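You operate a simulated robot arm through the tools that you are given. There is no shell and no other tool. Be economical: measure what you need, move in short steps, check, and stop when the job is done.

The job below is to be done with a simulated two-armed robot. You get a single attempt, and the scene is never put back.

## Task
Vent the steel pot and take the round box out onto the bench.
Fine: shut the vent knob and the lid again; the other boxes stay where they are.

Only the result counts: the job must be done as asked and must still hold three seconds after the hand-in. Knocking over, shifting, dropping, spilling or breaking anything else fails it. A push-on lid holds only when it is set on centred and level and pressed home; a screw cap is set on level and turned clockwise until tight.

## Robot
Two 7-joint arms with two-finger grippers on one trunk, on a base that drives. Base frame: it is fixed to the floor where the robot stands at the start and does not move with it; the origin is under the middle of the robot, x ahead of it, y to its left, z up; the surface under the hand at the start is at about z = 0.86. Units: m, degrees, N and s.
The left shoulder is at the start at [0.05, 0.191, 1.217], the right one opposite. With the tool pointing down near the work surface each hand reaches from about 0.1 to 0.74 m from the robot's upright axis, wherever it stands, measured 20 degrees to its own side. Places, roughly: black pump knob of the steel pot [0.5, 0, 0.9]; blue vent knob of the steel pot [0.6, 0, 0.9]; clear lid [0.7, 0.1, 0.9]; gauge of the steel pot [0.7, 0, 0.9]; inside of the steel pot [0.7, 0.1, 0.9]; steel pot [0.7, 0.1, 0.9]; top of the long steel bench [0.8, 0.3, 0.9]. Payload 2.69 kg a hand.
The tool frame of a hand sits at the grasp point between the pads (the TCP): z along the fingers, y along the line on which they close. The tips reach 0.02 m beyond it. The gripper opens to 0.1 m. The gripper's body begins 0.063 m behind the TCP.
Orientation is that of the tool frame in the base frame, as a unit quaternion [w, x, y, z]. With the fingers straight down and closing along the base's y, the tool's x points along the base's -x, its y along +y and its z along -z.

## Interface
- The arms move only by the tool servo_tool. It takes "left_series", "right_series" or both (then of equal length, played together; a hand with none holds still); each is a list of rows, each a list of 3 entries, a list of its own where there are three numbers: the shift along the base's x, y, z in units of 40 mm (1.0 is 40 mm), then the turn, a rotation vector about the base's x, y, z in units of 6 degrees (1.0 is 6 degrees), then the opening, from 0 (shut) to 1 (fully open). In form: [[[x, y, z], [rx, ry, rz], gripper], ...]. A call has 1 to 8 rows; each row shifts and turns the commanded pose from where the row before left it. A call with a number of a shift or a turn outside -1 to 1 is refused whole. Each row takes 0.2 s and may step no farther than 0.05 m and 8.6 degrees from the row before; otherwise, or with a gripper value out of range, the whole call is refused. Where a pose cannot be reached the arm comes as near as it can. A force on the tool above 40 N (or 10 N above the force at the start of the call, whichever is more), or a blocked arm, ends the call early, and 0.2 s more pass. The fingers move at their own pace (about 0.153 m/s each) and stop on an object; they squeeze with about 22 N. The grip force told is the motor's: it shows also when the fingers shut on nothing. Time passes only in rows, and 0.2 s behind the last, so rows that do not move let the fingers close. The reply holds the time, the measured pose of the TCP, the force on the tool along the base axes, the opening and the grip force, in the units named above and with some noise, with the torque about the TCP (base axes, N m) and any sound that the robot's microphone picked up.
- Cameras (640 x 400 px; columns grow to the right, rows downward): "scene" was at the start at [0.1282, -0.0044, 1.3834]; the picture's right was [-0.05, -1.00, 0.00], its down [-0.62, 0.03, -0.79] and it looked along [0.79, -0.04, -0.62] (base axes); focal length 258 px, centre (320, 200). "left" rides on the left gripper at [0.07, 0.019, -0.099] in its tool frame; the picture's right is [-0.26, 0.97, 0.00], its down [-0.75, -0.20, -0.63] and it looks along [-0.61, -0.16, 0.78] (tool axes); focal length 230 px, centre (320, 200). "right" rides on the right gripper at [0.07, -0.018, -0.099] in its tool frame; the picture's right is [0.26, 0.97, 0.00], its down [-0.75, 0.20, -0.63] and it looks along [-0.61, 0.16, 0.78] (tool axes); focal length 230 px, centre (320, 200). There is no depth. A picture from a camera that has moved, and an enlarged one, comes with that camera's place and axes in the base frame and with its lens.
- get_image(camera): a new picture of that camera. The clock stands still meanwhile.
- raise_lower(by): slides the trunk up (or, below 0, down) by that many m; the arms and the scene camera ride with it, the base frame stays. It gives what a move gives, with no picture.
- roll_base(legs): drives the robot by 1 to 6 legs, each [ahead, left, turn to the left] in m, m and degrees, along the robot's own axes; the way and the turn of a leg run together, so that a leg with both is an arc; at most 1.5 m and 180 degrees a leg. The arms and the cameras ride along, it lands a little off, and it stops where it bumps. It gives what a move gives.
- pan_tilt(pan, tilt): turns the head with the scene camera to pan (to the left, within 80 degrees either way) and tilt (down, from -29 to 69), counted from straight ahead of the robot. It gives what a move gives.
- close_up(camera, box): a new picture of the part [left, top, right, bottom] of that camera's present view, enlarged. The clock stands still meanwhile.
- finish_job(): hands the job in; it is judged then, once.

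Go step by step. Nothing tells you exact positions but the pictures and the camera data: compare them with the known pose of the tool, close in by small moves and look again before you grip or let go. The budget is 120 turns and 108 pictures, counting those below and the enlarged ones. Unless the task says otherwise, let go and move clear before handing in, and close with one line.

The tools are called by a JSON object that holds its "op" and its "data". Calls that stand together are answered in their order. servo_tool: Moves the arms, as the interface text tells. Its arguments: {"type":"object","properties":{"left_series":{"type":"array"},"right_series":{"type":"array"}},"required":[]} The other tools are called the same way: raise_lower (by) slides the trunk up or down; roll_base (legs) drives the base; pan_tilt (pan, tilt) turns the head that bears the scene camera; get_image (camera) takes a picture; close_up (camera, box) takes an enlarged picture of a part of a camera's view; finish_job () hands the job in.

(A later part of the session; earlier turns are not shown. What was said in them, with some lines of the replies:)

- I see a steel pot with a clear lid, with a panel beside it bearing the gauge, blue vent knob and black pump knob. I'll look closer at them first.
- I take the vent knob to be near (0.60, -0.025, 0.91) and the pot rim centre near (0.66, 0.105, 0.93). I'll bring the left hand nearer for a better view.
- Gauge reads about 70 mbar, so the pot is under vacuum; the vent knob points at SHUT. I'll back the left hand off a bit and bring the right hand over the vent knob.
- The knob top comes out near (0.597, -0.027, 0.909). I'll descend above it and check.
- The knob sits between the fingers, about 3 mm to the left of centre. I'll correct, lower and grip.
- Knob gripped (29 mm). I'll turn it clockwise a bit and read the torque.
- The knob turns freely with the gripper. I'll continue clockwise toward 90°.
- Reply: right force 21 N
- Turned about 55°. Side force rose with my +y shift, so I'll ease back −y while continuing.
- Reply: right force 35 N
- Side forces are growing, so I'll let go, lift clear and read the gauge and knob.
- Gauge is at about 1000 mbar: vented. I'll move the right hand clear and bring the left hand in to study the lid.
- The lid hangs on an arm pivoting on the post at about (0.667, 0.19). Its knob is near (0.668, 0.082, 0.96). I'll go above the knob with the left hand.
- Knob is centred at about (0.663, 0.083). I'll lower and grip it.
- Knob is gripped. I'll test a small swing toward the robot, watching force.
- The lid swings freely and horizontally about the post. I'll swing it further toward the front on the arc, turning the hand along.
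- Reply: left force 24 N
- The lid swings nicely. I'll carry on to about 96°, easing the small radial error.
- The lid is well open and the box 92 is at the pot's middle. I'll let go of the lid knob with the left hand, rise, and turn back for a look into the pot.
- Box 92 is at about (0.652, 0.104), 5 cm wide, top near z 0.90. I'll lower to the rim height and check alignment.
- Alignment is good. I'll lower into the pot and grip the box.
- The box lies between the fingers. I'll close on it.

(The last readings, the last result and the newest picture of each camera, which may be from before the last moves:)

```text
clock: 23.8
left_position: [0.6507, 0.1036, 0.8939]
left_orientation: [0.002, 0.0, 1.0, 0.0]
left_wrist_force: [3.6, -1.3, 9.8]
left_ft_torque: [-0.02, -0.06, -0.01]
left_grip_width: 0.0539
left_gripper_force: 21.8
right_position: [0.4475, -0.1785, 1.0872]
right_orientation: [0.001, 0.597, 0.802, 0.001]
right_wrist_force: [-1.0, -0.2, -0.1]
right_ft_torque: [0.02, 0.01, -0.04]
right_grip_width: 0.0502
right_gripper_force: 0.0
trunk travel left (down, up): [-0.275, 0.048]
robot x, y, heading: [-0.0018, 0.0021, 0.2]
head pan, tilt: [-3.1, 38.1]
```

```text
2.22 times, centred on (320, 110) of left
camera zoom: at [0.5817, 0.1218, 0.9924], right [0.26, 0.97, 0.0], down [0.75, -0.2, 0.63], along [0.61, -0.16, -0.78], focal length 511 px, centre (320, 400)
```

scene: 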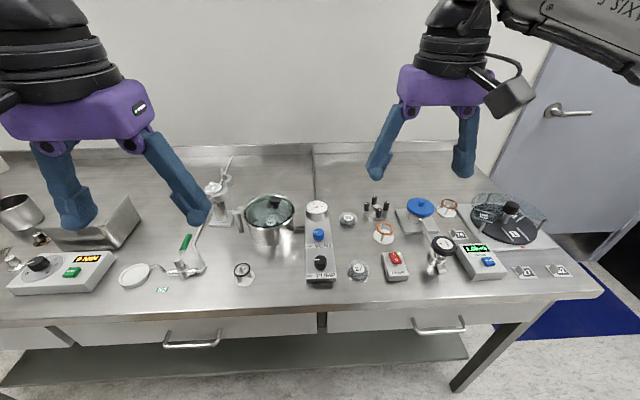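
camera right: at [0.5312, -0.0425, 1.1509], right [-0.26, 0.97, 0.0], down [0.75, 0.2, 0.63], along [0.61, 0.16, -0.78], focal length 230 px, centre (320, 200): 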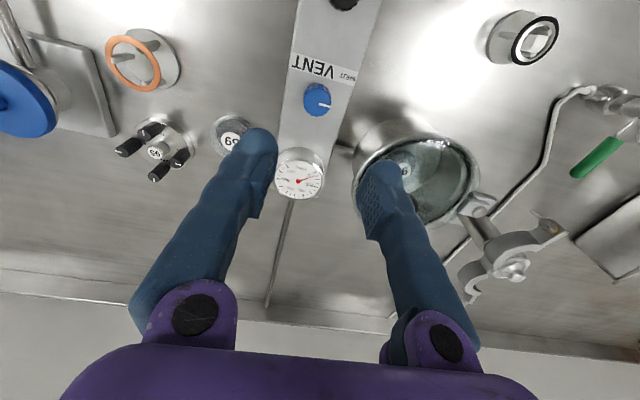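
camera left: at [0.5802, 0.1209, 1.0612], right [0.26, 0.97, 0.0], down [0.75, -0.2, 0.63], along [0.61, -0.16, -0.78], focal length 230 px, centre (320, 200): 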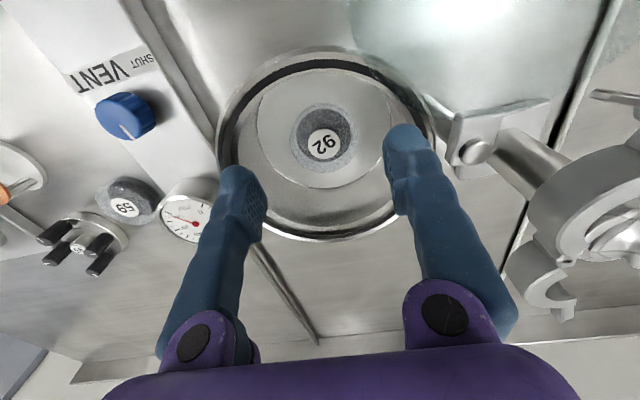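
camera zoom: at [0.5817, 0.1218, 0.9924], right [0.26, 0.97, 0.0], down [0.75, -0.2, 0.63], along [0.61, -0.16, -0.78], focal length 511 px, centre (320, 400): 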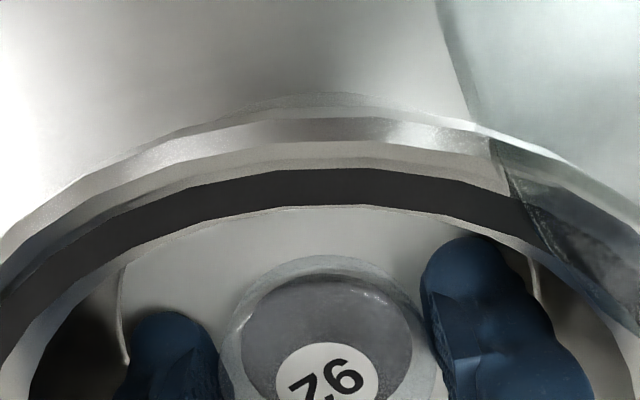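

Gripped at 54 mm. I'll lift straight up.

{"op": "servo_tool", "data": {"left_series": [[[0, 0, 0.3], [0, 0, 0], 0.3], [[0, 0, 0.5], [0, 0, 0], 0.3], [[0, 0, 0.6], [0, 0, 0], 0.3], [[0, 0, 0.6], [0, 0, 0], 0.3], [[0, 0, 0.6], [0, 0, 0], 0.3]]}}

{"op": "get_image", "data": {"camera": "scene"}}

```text
clock: 25.0
left_position: [0.6521, 0.1047, 0.9972]
left_orientation: [-0.001, 0.0, 1.0, 0.0]
left_wrist_force: [-0.2, 0.2, -0.4]
left_ft_torque: [-0.01, 0.01, 0.0]
left_grip_width: 0.0541
left_gripper_force: 22.3
right_position: [0.4486, -0.1788, 1.0852]
right_orientation: [0.0, 0.597, 0.802, 0.0]
right_wrist_force: [0.2, 0.1, -0.3]
right_ft_torque: [0.03, 0.0, -0.01]
right_grip_width: 0.0501
right_gripper_force: 0.2
trunk travel left (down, up): [-0.275, 0.048]
robot x, y, heading: [-0.0029, 0.0024, -0.0]
head pan, tilt: [-3.1, 38.1]
```

```text
73 pictures are left
camera scene: at [0.128, -0.0045, 1.3834], right [-0.05, -1.0, 0.0], down [-0.62, 0.03, -0.79], along [0.79, -0.04, -0.62], focal length 258 px, centre (320, 200)
```

scene: 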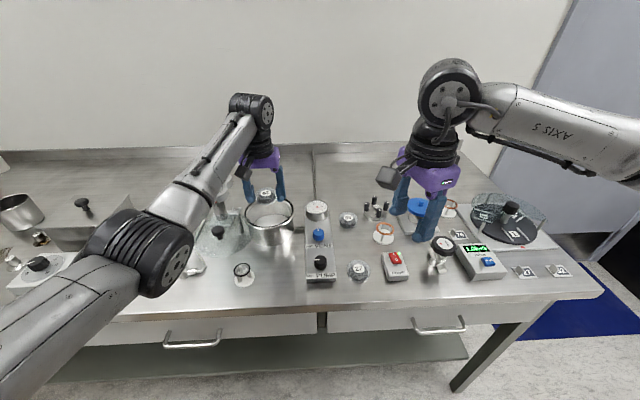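

Box is out. I'll carry it to the free spot in front of the pot at about (0.515, 0.068).

{"op": "servo_tool", "data": {"left_series": [[[-0.4, -0.1, 0.4], [0, 0, 0], 0.3], [[-0.75, -0.2, 0], [0, 0, 0], 0.3], [[-0.75, -0.2, 0], [0, 0, 0], 0.3], [[-0.75, -0.2, 0], [0, 0, 0], 0.3], [[-0.77, -0.22, 0], [0, 0, 0], 0.3], [[0, 0, -0.7], [0, 0, 0], 0.3], [[0, 0, -0.7], [0, 0, 0], 0.3]]}}

{"op": "get_image", "data": {"camera": "left"}}

{"op": "close_up", "data": {"camera": "scene", "box": [200, 185, 360, 305]}}

```text
clock: 26.6
left_position: [0.5158, 0.0655, 0.9568]
left_orientation: [0.0, 0.0, 1.0, 0.0]
left_wrist_force: [0.5, 0.4, -0.5]
left_ft_torque: [-0.01, 0.03, -0.01]
left_grip_width: 0.054
left_gripper_force: 21.7
right_position: [0.4485, -0.1795, 1.086]
right_orientation: [0.0, 0.597, 0.802, 0.001]
right_wrist_force: [-0.7, 0.5, 0.5]
right_ft_torque: [0.0, -0.02, 0.0]
right_grip_width: 0.05
right_gripper_force: 0.0
trunk travel left (down, up): [-0.275, 0.048]
robot x, y, heading: [-0.0006, 0.0001, -0.0]
head pan, tilt: [-3.1, 38.1]
```

```text
72 pictures are left
camera left: at [0.4453, 0.0847, 1.0552], right [0.26, 0.97, 0.0], down [0.75, -0.2, 0.63], along [0.61, -0.16, -0.78], focal length 230 px, centre (320, 200)
```

left: 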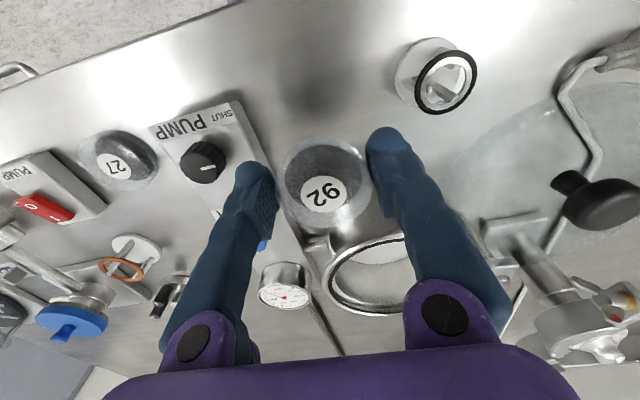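

```text
3.33 times, centred on (280, 245) of scene
camera zoom: at [0.1281, -0.0044, 1.3835], right [-0.05, -1.0, 0.0], down [-0.62, 0.03, -0.79], along [0.79, -0.04, -0.62], focal length 860 px, centre (453, 50)
```

zoom: 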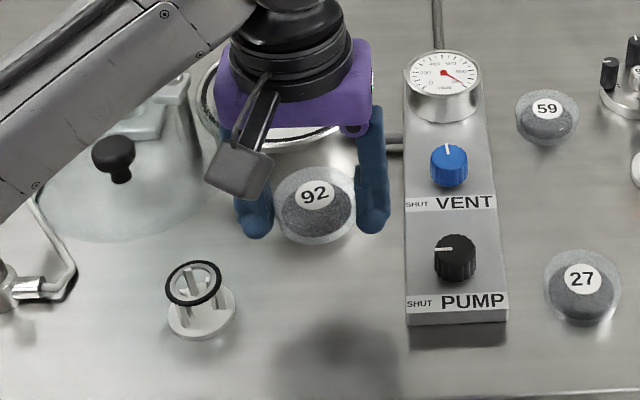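

Spot is clear. I'll lower gently until contact with the bench.

{"op": "servo_tool", "data": {"left_series": [[[0, 0.1, -0.6], [0, 0, 0], 0.3], [[0, 0, -0.6], [0, 0, 0], 0.3], [[0, 0, -0.4], [0, 0, 0], 0.3], [[0, 0, -0.1], [0, 0, 0], 0.3], [[0, 0, 0], [0, 0, 0], 0.3]]}}

{"op": "close_up", "data": {"camera": "scene", "box": [220, 200, 340, 290]}}

```text
clock: 27.8
left_position: [0.5143, 0.0716, 0.887]
left_orientation: [0.0, -0.001, 1.0, -0.001]
left_wrist_force: [-0.3, 0.1, -1.0]
left_ft_torque: [0.0, 0.0, 0.01]
left_grip_width: 0.0537
left_gripper_force: 21.9
right_position: [0.4484, -0.1794, 1.0858]
right_orientation: [0.0, 0.597, 0.802, 0.0]
right_wrist_force: [0.3, 0.9, -1.0]
right_ft_torque: [0.0, 0.03, -0.04]
right_grip_width: 0.0498
right_gripper_force: 0.1
trunk travel left (down, up): [-0.275, 0.048]
robot x, y, heading: [0.0022, 0.0013, 0.1]
head pan, tilt: [-3.1, 38.1]
```

```text
4.44 times, centred on (280, 245) of scene
camera zoom: at [0.1282, -0.0044, 1.3834], right [-0.05, -1.0, 0.0], down [-0.62, 0.03, -0.79], along [0.79, -0.04, -0.62], focal length 1146 px, centre (498, 0)
```

zoom: 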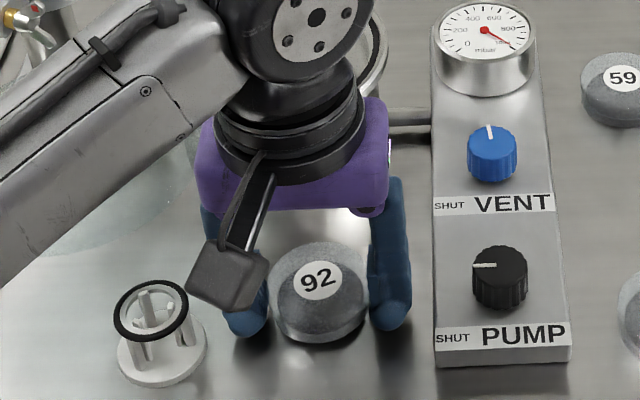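

No contact yet; lowering in small steps.

{"op": "servo_tool", "data": {"left_series": [[[0, 0, -0.07], [0, 0, 0], 0.3], [[0, 0, -0.05], [0, 0, 0], 0.3], [[0, 0, 0], [0, 0, 0], 0.3]]}}

```text
clock: 28.6
left_position: [0.5147, 0.0705, 0.8829]
left_orientation: [0.0, 0.0, 1.0, 0.001]
left_wrist_force: [0.3, 0.2, -0.8]
left_ft_torque: [-0.01, 0.0, 0.0]
left_grip_width: 0.0538
left_gripper_force: 21.9
right_position: [0.4491, -0.1786, 1.0853]
right_orientation: [0.0, 0.597, 0.802, 0.001]
right_wrist_force: [-0.1, 0.2, -0.8]
right_ft_torque: [0.04, -0.02, 0.0]
right_grip_width: 0.0498
right_gripper_force: 0.0
trunk travel left (down, up): [-0.275, 0.048]
robot x, y, heading: [0.005, -0.0007, -0.2]
head pan, tilt: [-3.1, 38.1]
```

{"op": "servo_tool", "data": {"left_series": [[[0, 0, -0.05], [0, 0, 0], 0.3], [[0, 0, -0.04], [0, 0, 0], 0.3], [[0, 0, 0], [0, 0, 0], 0.3]]}}

```text
clock: 29.4
left_position: [0.5152, 0.0705, 0.8816]
left_orientation: [0.002, 0.0, 1.0, -0.001]
left_wrist_force: [2.1, 1.9, 18.9]
left_ft_torque: [0.1, -0.19, -0.06]
left_grip_width: 0.054
left_gripper_force: 21.9
right_position: [0.4472, -0.1791, 1.0865]
right_orientation: [0.002, 0.597, 0.802, 0.001]
right_wrist_force: [0.2, -0.6, 0.5]
right_ft_torque: [-0.01, 0.01, 0.01]
right_grip_width: 0.0499
right_gripper_force: 0.2
trunk travel left (down, up): [-0.275, 0.048]
robot x, y, heading: [-0.0001, -0.002, 0.2]
head pan, tilt: [-3.1, 38.1]
```

Contact with the bench. I'll open, then lift straight up and look.

{"op": "servo_tool", "data": {"left_series": [[[0, 0, 0.04], [0, 0, 0], 0.3], [[0, 0, 0], [0, 0, 0], 0.7], [[0, 0, 0], [0, 0, 0], 0.7], [[0, 0, 0.4], [0, 0, 0], 0.7], [[0, 0, 0.8], [0, 0, 0], 0.7], [[0, 0, 0.8], [0, 0, 0], 0.7], [[0, 0, 0.8], [0, 0, 0], 0.7]]}}

{"op": "get_image", "data": {"camera": "left"}}

{"op": "close_up", "data": {"camera": "scene", "box": [200, 185, 360, 305]}}

```text
clock: 31.0
left_position: [0.5155, 0.0703, 0.9924]
left_orientation: [0.0, 0.001, 1.0, 0.0]
left_wrist_force: [0.0, -0.2, 0.8]
left_ft_torque: [-0.03, -0.02, -0.01]
left_grip_width: 0.0697
left_gripper_force: 0.1
right_position: [0.4492, -0.1789, 1.0857]
right_orientation: [0.001, 0.597, 0.802, 0.0]
right_wrist_force: [-0.6, 0.2, 0.0]
right_ft_torque: [0.01, 0.01, 0.01]
right_grip_width: 0.0501
right_gripper_force: 0.0
trunk travel left (down, up): [-0.275, 0.048]
robot x, y, heading: [0.0016, 0.0015, -0.0]
head pan, tilt: [-3.1, 38.1]
```

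```text
69 pictures are left
camera left: at [0.4452, 0.0878, 1.0922], right [0.26, 0.97, 0.0], down [0.75, -0.2, 0.63], along [0.61, -0.16, -0.78], focal length 230 px, centre (320, 200)
```

left: 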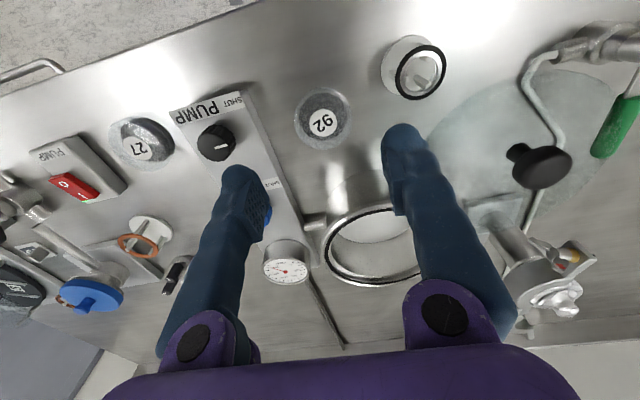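

```text
3.33 times, centred on (280, 245) of scene
camera zoom: at [0.1279, -0.0046, 1.3834], right [-0.05, -1.0, 0.0], down [-0.62, 0.03, -0.79], along [0.79, -0.04, -0.62], focal length 860 px, centre (453, 50)
```

zoom: 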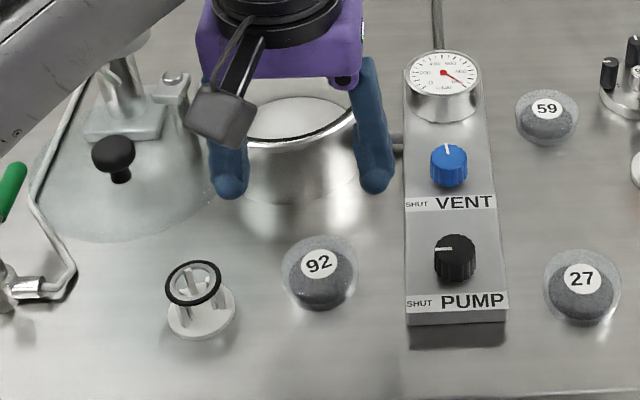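

Box 92 stands on the bench. Now I'll return to the lid knob, turning the hand back to the release orientation.

{"op": "servo_tool", "data": {"left_series": [[[0, 0, 0.6], [0, 0, -1], 0.6], [[0, 0, 0.6], [0, 0, -1], 0.6], [[0, 0.3, 0], [0, 0, -1], 0.6], [[0, 0.3, 0], [0, 0, -1], 0.6], [[0, 0.3, 0], [0, 0, -1], 0.6], [[0.1, 0.3, 0], [0, 0, -1], 0.6], [[0.1, 0.3, 0], [0, 0, -1], 0.6], [[0.1, 0.3, 0], [0, 0, -1], 0.6]]}}

{"op": "servo_tool", "data": {"left_series": [[[0.1, 0.3, 0], [0, 0, -1], 0.6], [[0.1, 0.3, 0], [0, 0, -1], 0.6], [[0.1, 0.3, 0], [0, 0, -1], 0.6], [[0.1, 0.2, 0], [0, 0, -1], 0.6], [[0.1, 0.2, 0], [0, 0, -1], 0.6], [[0.1, 0.2, 0], [0, 0, -1], 0.6], [[0.1, 0, 0], [0, 0, -1], 0.6]]}}

{"op": "get_image", "data": {"camera": "left"}}

{"op": "close_up", "data": {"camera": "scene", "box": [160, 150, 340, 285]}}

```text
clock: 32.8
left_position: [0.526, 0.1434, 1.0404]
left_orientation: [0.0, 0.407, 0.913, 0.001]
left_wrist_force: [-0.2, -0.2, -0.2]
left_ft_torque: [-0.02, 0.03, 0.0]
left_grip_width: 0.0602
left_gripper_force: 0.1
right_position: [0.4485, -0.1794, 1.085]
right_orientation: [0.001, 0.597, 0.802, 0.001]
right_wrist_force: [-0.8, 0.3, -0.3]
right_ft_torque: [0.02, -0.01, 0.01]
right_grip_width: 0.05
right_gripper_force: 0.0
trunk travel left (down, up): [-0.275, 0.048]
robot x, y, heading: [-0.0021, 0.0012, 0.1]
head pan, tilt: [-3.1, 38.1]
```

```text
clock: 34.4
left_position: [0.5551, 0.2032, 1.0412]
left_orientation: [0.0, 0.708, 0.706, -0.001]
left_wrist_force: [-0.2, -0.4, -0.1]
left_ft_torque: [-0.03, 0.0, -0.06]
left_grip_width: 0.0602
left_gripper_force: 0.0
right_position: [0.4486, -0.1791, 1.0859]
right_orientation: [0.0, 0.597, 0.802, 0.001]
right_wrist_force: [-0.3, -0.4, 0.0]
right_ft_torque: [-0.03, 0.03, -0.01]
right_grip_width: 0.05
right_gripper_force: 0.1
trunk travel left (down, up): [-0.275, 0.048]
robot x, y, heading: [0.0011, 0.0018, -0.2]
head pan, tilt: [-3.1, 38.1]
```

```text
67 pictures are left
camera left: at [0.5736, 0.2724, 1.1404], right [0.97, -0.26, 0.0], down [-0.2, -0.75, 0.63], along [-0.16, -0.61, -0.78], focal length 230 px, centre (320, 200)
```

left: 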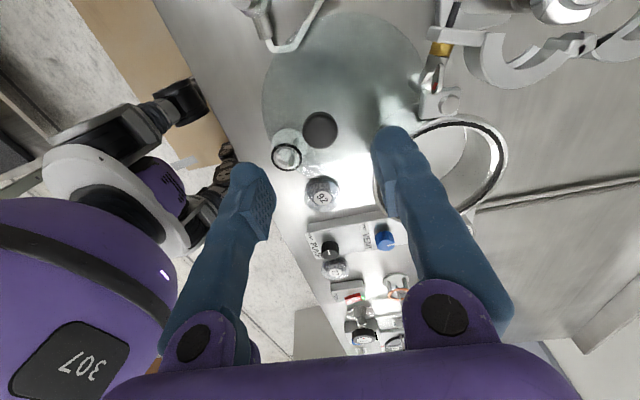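

```text
2.96 times, centred on (250, 218) of scene
camera zoom: at [0.1282, -0.0046, 1.3834], right [-0.05, -1.0, 0.0], down [-0.62, 0.03, -0.79], along [0.79, -0.04, -0.62], focal length 764 px, centre (527, 148)
```

zoom: 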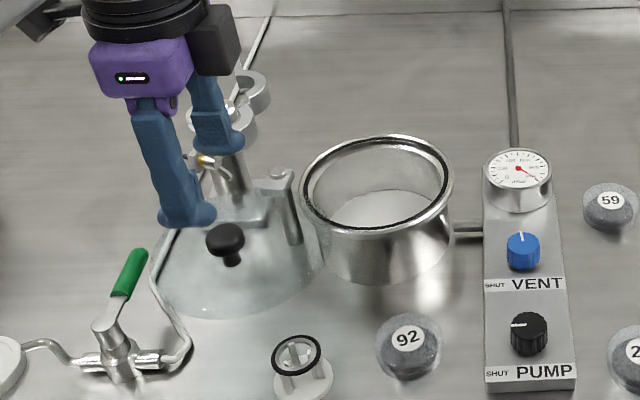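

The lid knob is right below the hand. Lowering and gripping it.

{"op": "servo_tool", "data": {"left_series": [[[0, 0, -0.7], [0, 0, 0], 0.6], [[0, 0, -0.7], [0, 0, 0], 0.6], [[0, 0, -0.56], [0, 0, 0], 0.6], [[0, 0, 0], [0, 0, 0], 0.0], [[0, 0, 0], [0, 0, 0], 0.0]]}}

```text
clock: 35.6
left_position: [0.5563, 0.204, 0.9617]
left_orientation: [0.0, 0.707, 0.707, 0.0]
left_wrist_force: [3.5, -0.3, 1.9]
left_ft_torque: [-0.27, -0.04, 0.04]
left_grip_width: 0.0196
left_gripper_force: 44.8
right_position: [0.4495, -0.1795, 1.0848]
right_orientation: [0.0, 0.598, 0.802, 0.001]
right_wrist_force: [0.3, 0.5, 0.8]
right_ft_torque: [-0.01, -0.04, -0.03]
right_grip_width: 0.05
right_gripper_force: 0.1
trunk travel left (down, up): [-0.275, 0.048]
robot x, y, heading: [-0.0006, -0.0005, 0.1]
head pan, tilt: [-3.1, 38.1]
```

Gripped. Swinging the lid back along the same arc.

{"op": "servo_tool", "data": {"left_series": [[[-0.016, -0.283, 0], [0, 0, 1], 0], [[0.014, -0.286, 0], [0, 0, 1], 0], [[0.041, -0.281, 0], [0, 0, 1], 0], [[0.071, -0.278, 0], [0, 0, 1], 0], [[0.101, -0.267, 0], [0, 0, 1], 0], [[0.128, -0.253, 0], [0, 0, 1], 0], [[0.173, -0.223, 0], [0, 0, 1], 0]]}}

{"op": "servo_tool", "data": {"left_series": [[[0.177, -0.223, 0], [0, 0, 1], 0], [[0.199, -0.202, 0], [0, 0, 1], 0], [[0.221, -0.183, 0], [0, 0, 1], 0], [[0.237, -0.158, 0], [0, 0, 1], 0], [[0.253, -0.131, 0], [0, 0, 1], 0], [[0.267, -0.104, 0], [0, 0, 1], 0], [[0.275, -0.076, 0], [0, 0, 1], 0]]}}

{"op": "close_up", "data": {"camera": "scene", "box": [160, 150, 340, 285]}}

```text
clock: 37.2
left_position: [0.573, 0.1285, 0.9622]
left_orientation: [-0.001, 0.407, 0.913, -0.001]
left_wrist_force: [-10.9, -3.3, -6.4]
left_ft_torque: [0.47, 0.42, 0.35]
left_grip_width: 0.0194
left_gripper_force: 44.5
right_position: [0.4482, -0.1787, 1.0863]
right_orientation: [0.0, 0.597, 0.802, 0.001]
right_wrist_force: [0.2, -0.7, -0.1]
right_ft_torque: [-0.01, 0.0, -0.03]
right_grip_width: 0.05
right_gripper_force: 0.1
trunk travel left (down, up): [-0.275, 0.048]
robot x, y, heading: [0.0009, -0.0021, 0.2]
head pan, tilt: [-3.1, 38.1]
```

```text
clock: 38.8
left_position: [0.6427, 0.0842, 0.9622]
left_orientation: [-0.001, 0.052, 0.999, -0.001]
left_wrist_force: [-3.8, -9.6, -13.3]
left_ft_torque: [0.11, 0.79, 0.24]
left_grip_width: 0.0192
left_gripper_force: 44.7
right_position: [0.4491, -0.1796, 1.0854]
right_orientation: [0.0, 0.597, 0.802, 0.0]
right_wrist_force: [-0.4, 0.5, 0.6]
right_ft_torque: [-0.02, 0.01, -0.01]
right_grip_width: 0.05
right_gripper_force: 0.3
trunk travel left (down, up): [-0.275, 0.048]
robot x, y, heading: [-0.0006, 0.0011, 0.2]
head pan, tilt: [-3.1, 38.1]
```

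```text
2.96 times, centred on (250, 218) of scene
camera zoom: at [0.1294, -0.0054, 1.3833], right [-0.05, -1.0, 0.0], down [-0.62, 0.03, -0.79], along [0.79, -0.04, -0.62], focal length 764 px, centre (527, 148)
```

zoom: 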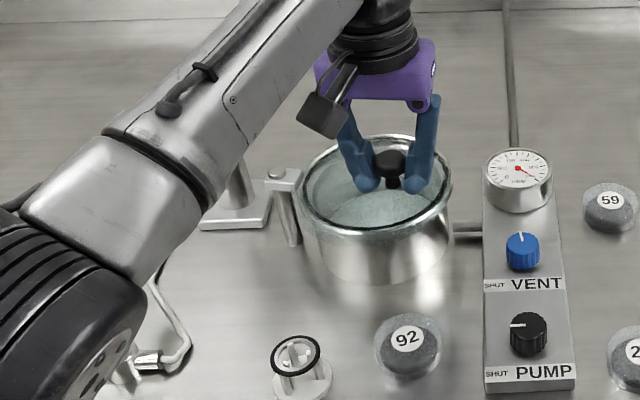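

Nearly closed; finishing the last ~2 cm to the original position.

{"op": "servo_tool", "data": {"left_series": [[[0.281, -0.03, 0], [0, 0, 1], 0], [[0.15, 0, 0], [0, 0, 0], 0], [[0.1, 0, 0], [0, 0, 0], 0], [[0, 0, 0], [0, 0, 0], 0]]}}

{"op": "close_up", "data": {"camera": "scene", "box": [220, 160, 320, 240]}}

```text
clock: 39.8
left_position: [0.6614, 0.0829, 0.9618]
left_orientation: [-0.001, 0.0, 1.0, 0.0]
left_wrist_force: [-12.7, -8.4, -14.9]
left_ft_torque: [0.06, -0.18, -0.1]
left_grip_width: 0.0195
left_gripper_force: 44.3
right_position: [0.4493, -0.1799, 1.0847]
right_orientation: [0.001, 0.597, 0.802, 0.001]
right_wrist_force: [-0.1, 0.3, 0.8]
right_ft_torque: [-0.01, 0.0, 0.0]
right_grip_width: 0.0497
right_gripper_force: 0.0
trunk travel left (down, up): [-0.275, 0.048]
robot x, y, heading: [0.0027, -0.001, 0.1]
head pan, tilt: [-3.1, 38.1]
```

```text
5.00 times, centred on (270, 200) of scene
camera zoom: at [0.1282, -0.0052, 1.3834], right [-0.05, -1.0, 0.0], down [-0.62, 0.03, -0.79], along [0.79, -0.04, -0.62], focal length 1290 px, centre (570, 200)
```

zoom: 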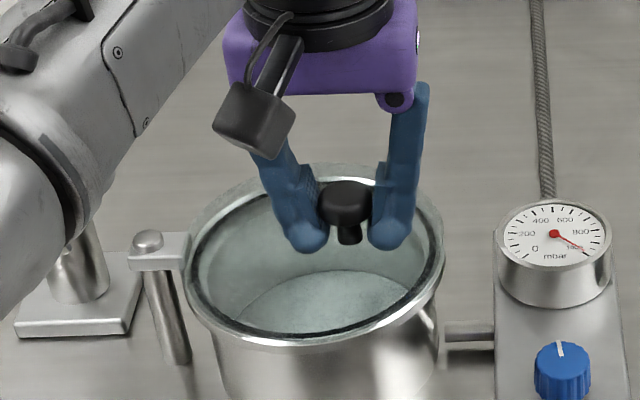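

The knob is back at its first position and a stop pushes back. A slight extra push, then release and rise.

{"op": "servo_tool", "data": {"left_series": [[[0.06, 0, 0], [0, 0, 0], 0], [[0, 0, 0], [0, 0, 0], 0], [[0, 0, 0], [0, 0, 0], 0.5], [[0, 0, 0], [0, 0, 0], 0.5], [[0, 0, 0.5], [0, 0, 0], 0.5], [[0, 0, 1], [0, 0, 0], 0.5]]}}

{"op": "close_up", "data": {"camera": "scene", "box": [220, 160, 320, 240]}}

{"op": "get_image", "data": {"camera": "left"}}

```text
clock: 41.2
left_position: [0.6635, 0.0841, 1.0222]
left_orientation: [0.0, 0.001, 1.0, 0.001]
left_wrist_force: [-0.9, -0.2, 0.5]
left_ft_torque: [0.04, -0.02, -0.03]
left_grip_width: 0.0501
left_gripper_force: 0.2
right_position: [0.4486, -0.1786, 1.0851]
right_orientation: [0.001, 0.597, 0.802, 0.001]
right_wrist_force: [-0.6, 0.2, -0.6]
right_ft_torque: [0.03, -0.02, 0.02]
right_grip_width: 0.05
right_gripper_force: 0.0
trunk travel left (down, up): [-0.275, 0.048]
robot x, y, heading: [-0.0001, -0.0016, 0.1]
head pan, tilt: [-3.1, 38.1]
```

```text
5.00 times, centred on (270, 200) of scene
camera zoom: at [0.1276, -0.0046, 1.3835], right [-0.05, -1.0, 0.0], down [-0.62, 0.03, -0.79], along [0.79, -0.04, -0.62], focal length 1290 px, centre (570, 200)
```

zoom: 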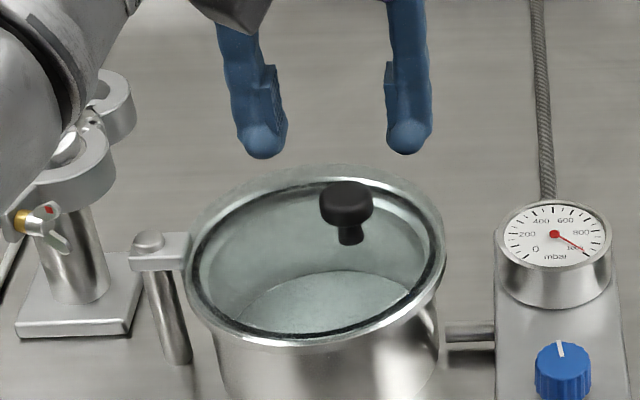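

```text
62 pictures are left
camera left: at [0.5944, 0.1019, 1.1218], right [0.26, 0.97, 0.0], down [0.75, -0.2, 0.63], along [0.61, -0.16, -0.78], focal length 230 px, centre (320, 200)
```

left: 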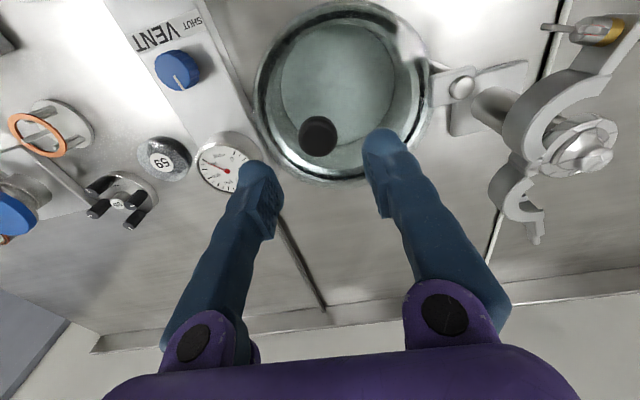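

The lid is shut just as at first. I'll withdraw the left hand and bring the right hand back over the vent knob.

{"op": "servo_tool", "data": {"left_series": [[[-0.4, 0.2, 0.6], [0, 0, 0], 0.5], [[-0.8, 0.5, 0.6], [0, 0, 0], 0.5], [[-0.8, 0.6, 0.6], [0, 0, 0], 0.5], [[-0.8, 0.6, 0.4], [0, 0, 0], 0.5], [[-0.8, 0.6, 0], [0, 0, 0], 0.5], [[-0.8, 0.6, 0], [0, 0, 0], 0.5]]}}

{"op": "servo_tool", "data": {"right_series": [[[0.74, 0.76, -0.2], [0, 0, 0], 0.5], [[0.74, 0.76, -0.2], [0, 0, 0], 0.5], [[0.74, 0.76, -0.5], [0, 0, 0], 0.5], [[0.74, 0.76, -0.5], [0, 0, 0], 0.5], [[0.74, 0.76, -0.5], [0, 0, 0], 0.5], [[0, 0, -1], [0, 0, 0], 0.5]]}}

{"op": "get_image", "data": {"camera": "right"}}

{"op": "close_up", "data": {"camera": "scene", "box": [270, 180, 370, 260]}}

```text
clock: 42.6
left_position: [0.4857, 0.2104, 1.1127]
left_orientation: [0.0, 0.0, 1.0, 0.0]
left_wrist_force: [-0.1, 0.0, -0.9]
left_ft_torque: [-0.05, -0.03, -0.02]
left_grip_width: 0.0499
left_gripper_force: 0.2
right_position: [0.448, -0.1787, 1.0865]
right_orientation: [0.002, 0.597, 0.802, 0.0]
right_wrist_force: [-0.1, -0.2, -0.4]
right_ft_torque: [-0.02, -0.03, -0.04]
right_grip_width: 0.05
right_gripper_force: 0.0
trunk travel left (down, up): [-0.275, 0.048]
robot x, y, heading: [-0.0018, 0.0011, 0.2]
head pan, tilt: [-3.1, 38.1]
```

```text
clock: 44.0
left_position: [0.487, 0.2078, 1.1121]
left_orientation: [0.0, 0.0, 1.0, 0.0]
left_wrist_force: [-1.2, -0.3, -1.5]
left_ft_torque: [0.03, -0.02, 0.05]
left_grip_width: 0.0501
left_gripper_force: 0.0
right_position: [0.5971, -0.027, 0.9701]
right_orientation: [0.0, 0.597, 0.802, 0.001]
right_wrist_force: [0.0, 0.1, 0.1]
right_ft_torque: [0.01, 0.02, 0.0]
right_grip_width: 0.0496
right_gripper_force: 0.1
trunk travel left (down, up): [-0.275, 0.048]
robot x, y, heading: [0.0021, 0.0012, -0.0]
head pan, tilt: [-3.1, 38.1]
```

```text
61 pictures are left
camera right: at [0.5596, 0.0346, 1.0692], right [0.85, 0.52, 0.0], down [0.41, -0.66, 0.63], along [0.33, -0.54, -0.78], focal length 230 px, centre (320, 200)
```

right: 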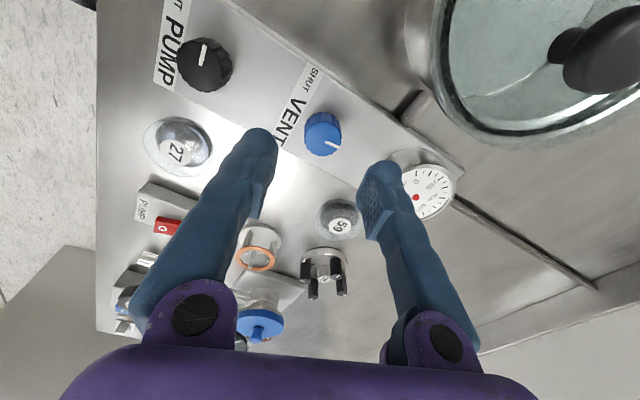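

```text
5.00 times, centred on (320, 220) of scene
camera zoom: at [0.1285, -0.0054, 1.3834], right [-0.05, -1.0, 0.0], down [-0.62, 0.03, -0.79], along [0.79, -0.04, -0.62], focal length 1290 px, centre (320, 100)
```

zoom: 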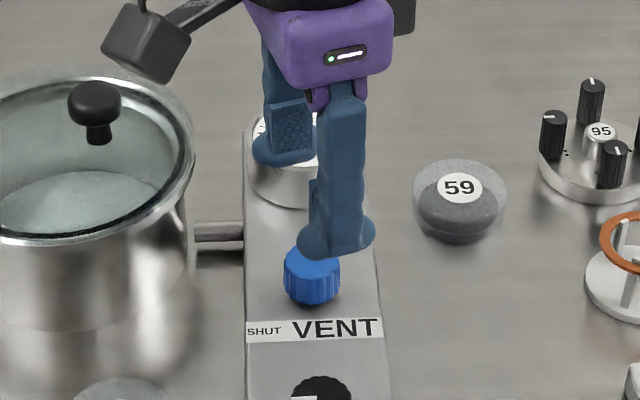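

Aligned within a couple of mm; knob centre taken as (0.599, -0.025). Lowering and gripping.

{"op": "servo_tool", "data": {"right_series": [[[0.05, 0.04, -0.5], [0, 0, 0], 0.5], [[0, 0, -0.5], [0, 0, 0], 0.5], [[0, 0, -0.42], [0, 0, 0], 0.5], [[0, 0, 0], [0, 0, 0], 0], [[0, 0, 0], [0, 0, 0], 0]]}}

{"op": "close_up", "data": {"camera": "scene", "box": [270, 180, 370, 260]}}

```text
clock: 45.2
left_position: [0.4881, 0.2084, 1.1115]
left_orientation: [0.0, 0.0, 1.0, 0.0]
left_wrist_force: [0.3, -0.7, 0.3]
left_ft_torque: [-0.01, 0.03, 0.03]
left_grip_width: 0.0498
left_gripper_force: 0.0
right_position: [0.5996, -0.0248, 0.9118]
right_orientation: [0.0, 0.597, 0.802, 0.001]
right_wrist_force: [1.3, 0.1, -1.3]
right_ft_torque: [0.08, -0.01, -0.01]
right_grip_width: 0.0284
right_gripper_force: 45.3
trunk travel left (down, up): [-0.275, 0.048]
robot x, y, heading: [-0.0009, 0.0027, 0.0]
head pan, tilt: [-3.1, 38.1]
```

```text
5.00 times, centred on (320, 220) of scene
camera zoom: at [0.1284, -0.0044, 1.3834], right [-0.05, -1.0, 0.0], down [-0.62, 0.03, -0.79], along [0.79, -0.04, -0.62], focal length 1290 px, centre (320, 100)
```

zoom: 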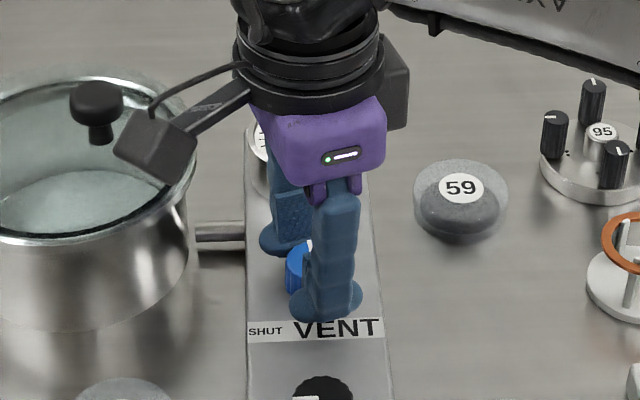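

Gripped with hardly any side force. Turning back counter-clockwise.

{"op": "servo_tool", "data": {"right_series": [[[0, 0, 0], [0, 0, 1], 0], [[0, 0, 0], [0, 0, 1], 0], [[0, 0, 0], [0, 0, 1], 0], [[0, 0, 0], [0, 0, 1], 0], [[0, 0, 0], [0, 0, 1], 0], [[0, 0, 0], [0, 0, 1], 0], [[0, 0, 0], [0, 0, 1], 0], [[0, 0, 0], [0, 0, 1], 0]]}}

{"op": "servo_tool", "data": {"right_series": [[[0, 0, 0], [0, 0, 1], 0], [[0, 0, 0], [0, 0, 1], 0], [[0, 0, 0], [0, 0, 1], 0], [[0, 0, 0], [0, 0, 1], 0], [[0, 0, 0], [0, 0, 0.3], 0]]}}

{"op": "close_up", "data": {"camera": "scene", "box": [295, 210, 345, 250]}}

```text
clock: 47.0
left_position: [0.4885, 0.2078, 1.1121]
left_orientation: [0.0, 0.0, 1.0, -0.001]
left_wrist_force: [-0.4, -0.4, 0.2]
left_ft_torque: [0.02, -0.02, -0.01]
left_grip_width: 0.0501
left_gripper_force: 0.0
right_position: [0.5985, -0.0238, 0.9124]
right_orientation: [0.001, 0.219, 0.976, 0.001]
right_wrist_force: [-5.8, -4.5, -2.0]
right_ft_torque: [-0.26, -0.16, 0.01]
right_grip_width: 0.0284
right_gripper_force: 44.9
trunk travel left (down, up): [-0.275, 0.048]
robot x, y, heading: [-0.0008, -0.0037, -0.2]
head pan, tilt: [-3.1, 38.1]
```

```text
clock: 48.2
left_position: [0.4875, 0.2076, 1.1112]
left_orientation: [0.0, 0.0, 1.0, 0.001]
left_wrist_force: [-0.6, 0.1, 0.4]
left_ft_torque: [0.02, -0.02, 0.0]
left_grip_width: 0.05
left_gripper_force: 0.0
right_position: [0.5983, -0.0266, 0.9114]
right_orientation: [-0.001, -0.004, 1.0, 0.001]
right_wrist_force: [-11.1, -12.7, -4.4]
right_ft_torque: [-0.16, 0.37, -0.05]
right_grip_width: 0.0289
right_gripper_force: 44.9
trunk travel left (down, up): [-0.275, 0.048]
robot x, y, heading: [-0.0005, -0.0022, -0.2]
head pan, tilt: [-3.1, 38.1]
```

```text
10.00 times, centred on (320, 230) of scene
camera zoom: at [0.1275, -0.0058, 1.3835], right [-0.05, -1.0, 0.0], down [-0.62, 0.03, -0.79], along [0.79, -0.04, -0.62], focal length 2579 px, centre (320, -100)
```

zoom: 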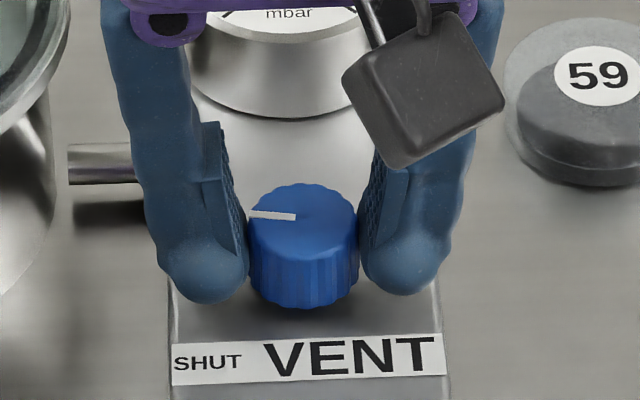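

The pointer is nearly at SHUT, a few degrees short. I'll turn slightly more to reach the stop.

{"op": "servo_tool", "data": {"right_series": [[[0, 0, 0], [0, 0, 0.5], 0], [[0, 0, 0], [0, 0, 0.4], 0], [[0, 0, 0], [0, 0, 0], 0]]}}

{"op": "close_up", "data": {"camera": "scene", "box": [295, 210, 345, 250]}}

```text
clock: 49.0
left_position: [0.4874, 0.207, 1.1114]
left_orientation: [0.0, 0.0, 1.0, 0.0]
left_wrist_force: [0.3, -0.9, -0.3]
left_ft_torque: [-0.01, -0.01, 0.01]
left_grip_width: 0.0501
left_gripper_force: 0.1
right_position: [0.5985, -0.0275, 0.9126]
right_orientation: [-0.001, -0.052, 0.999, 0.0]
right_wrist_force: [-12.5, -14.2, -7.2]
right_ft_torque: [-0.1, -0.21, -0.04]
right_grip_width: 0.0283
right_gripper_force: 44.9
trunk travel left (down, up): [-0.275, 0.048]
robot x, y, heading: [0.0006, -0.0011, -0.2]
head pan, tilt: [-3.1, 38.1]
```

```text
10.00 times, centred on (320, 230) of scene
camera zoom: at [0.1274, -0.0061, 1.3835], right [-0.05, -1.0, 0.0], down [-0.62, 0.03, -0.79], along [0.79, -0.04, -0.62], focal length 2579 px, centre (320, -100)
```

zoom: 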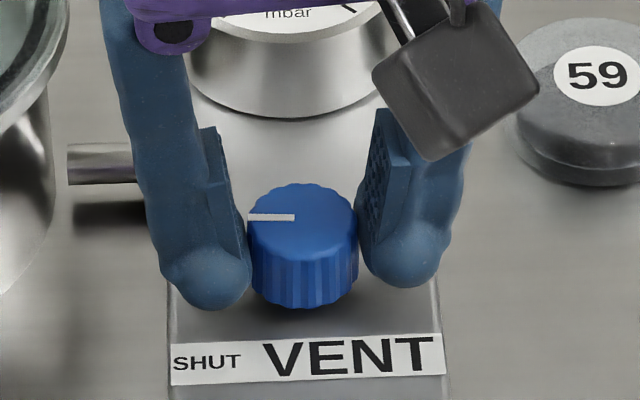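

The pointer now lies just as at the start, at SHUT. Releasing and withdrawing the right hand.

{"op": "servo_tool", "data": {"right_series": [[[0, 0, 0], [0, 0, 0], 0.5], [[0, 0, 0], [0, 0, 0], 0.5], [[0, 0, 0.5], [0, 0, 0], 0.5], [[0, 0, 1], [0, 0, 0], 0.5], [[0, 0, 1], [0, 0, 0], 0.5], [[-0.7, -0.7, 0.4], [0, 0, 0], 0.5], [[-0.7, -0.7, 0.4], [0, 0, 0], 0.5], [[-0.7, -0.7, 0.4], [0, 0, 0], 0.5]]}}

{"op": "close_up", "data": {"camera": "scene", "box": [220, 170, 380, 290]}}

{"op": "close_up", "data": {"camera": "scene", "box": [295, 195, 345, 235]}}

{"op": "get_image", "data": {"camera": "scene"}}

```text
clock: 50.8
left_position: [0.4879, 0.2076, 1.1127]
left_orientation: [0.0, 0.0, 1.0, 0.0]
left_wrist_force: [-0.1, 0.0, 0.1]
left_ft_torque: [0.03, 0.02, -0.04]
left_grip_width: 0.0499
left_gripper_force: 0.1
right_position: [0.513, -0.1085, 1.0605]
right_orientation: [0.001, -0.052, 0.999, 0.0]
right_wrist_force: [0.1, -0.7, 0.9]
right_ft_torque: [0.04, 0.04, -0.02]
right_grip_width: 0.0501
right_gripper_force: 0.0
trunk travel left (down, up): [-0.275, 0.048]
robot x, y, heading: [-0.0017, -0.0007, 0.3]
head pan, tilt: [-3.1, 38.1]
```

```text
3.33 times, centred on (300, 230) of scene
camera zoom: at [0.1275, -0.0056, 1.3835], right [-0.05, -1.0, 0.0], down [-0.61, 0.03, -0.79], along [0.79, -0.04, -0.62], focal length 860 px, centre (387, 100)
```

zoom: 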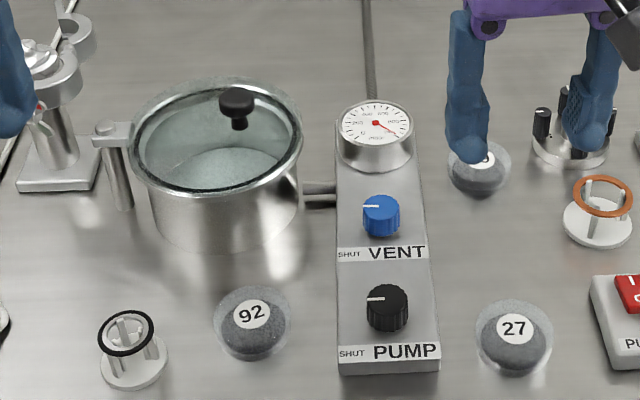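

```text
10.00 times, centred on (320, 215) of scene
camera zoom: at [0.1275, -0.0056, 1.3835], right [-0.05, -1.0, 0.0], down [-0.61, 0.03, -0.79], along [0.79, -0.04, -0.62], focal length 2579 px, centre (320, 50)
```

zoom: 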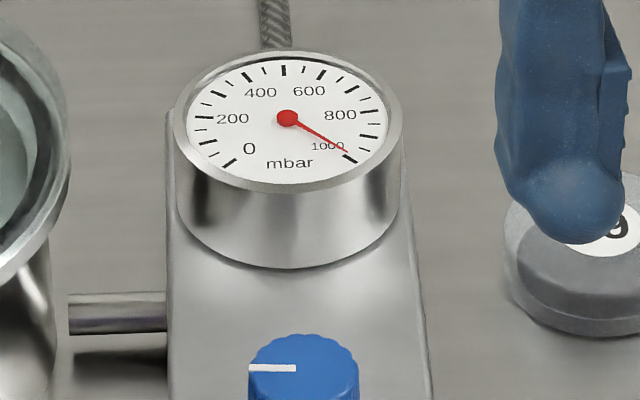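

```text
54 pictures are left
camera scene: at [0.1275, -0.0056, 1.3835], right [-0.05, -1.0, 0.0], down [-0.61, 0.03, -0.79], along [0.79, -0.04, -0.62], focal length 258 px, centre (320, 200)
```

scene: 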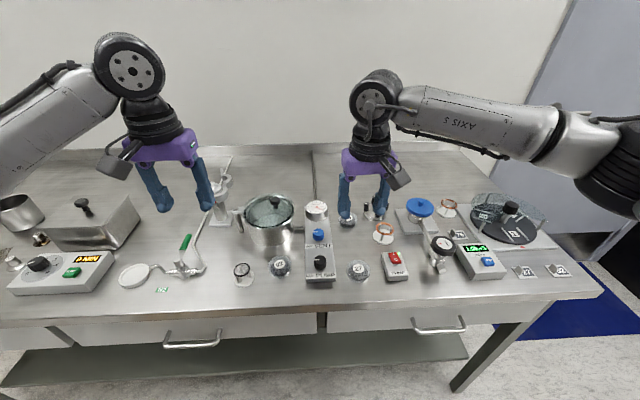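

The pot reads about 1000 mbar with the lid shut and the vent knob at SHUT. Box 92 stands on the bench, boxes 59 and 27 haven't moved, and both hands are clear, so I'm handing in.

{"op": "finish_job", "data": {}}

```text
The job is handed in.
```

The pot is vented, round box 92 is out on the bench, and both the lid and the vent knob are shut again.
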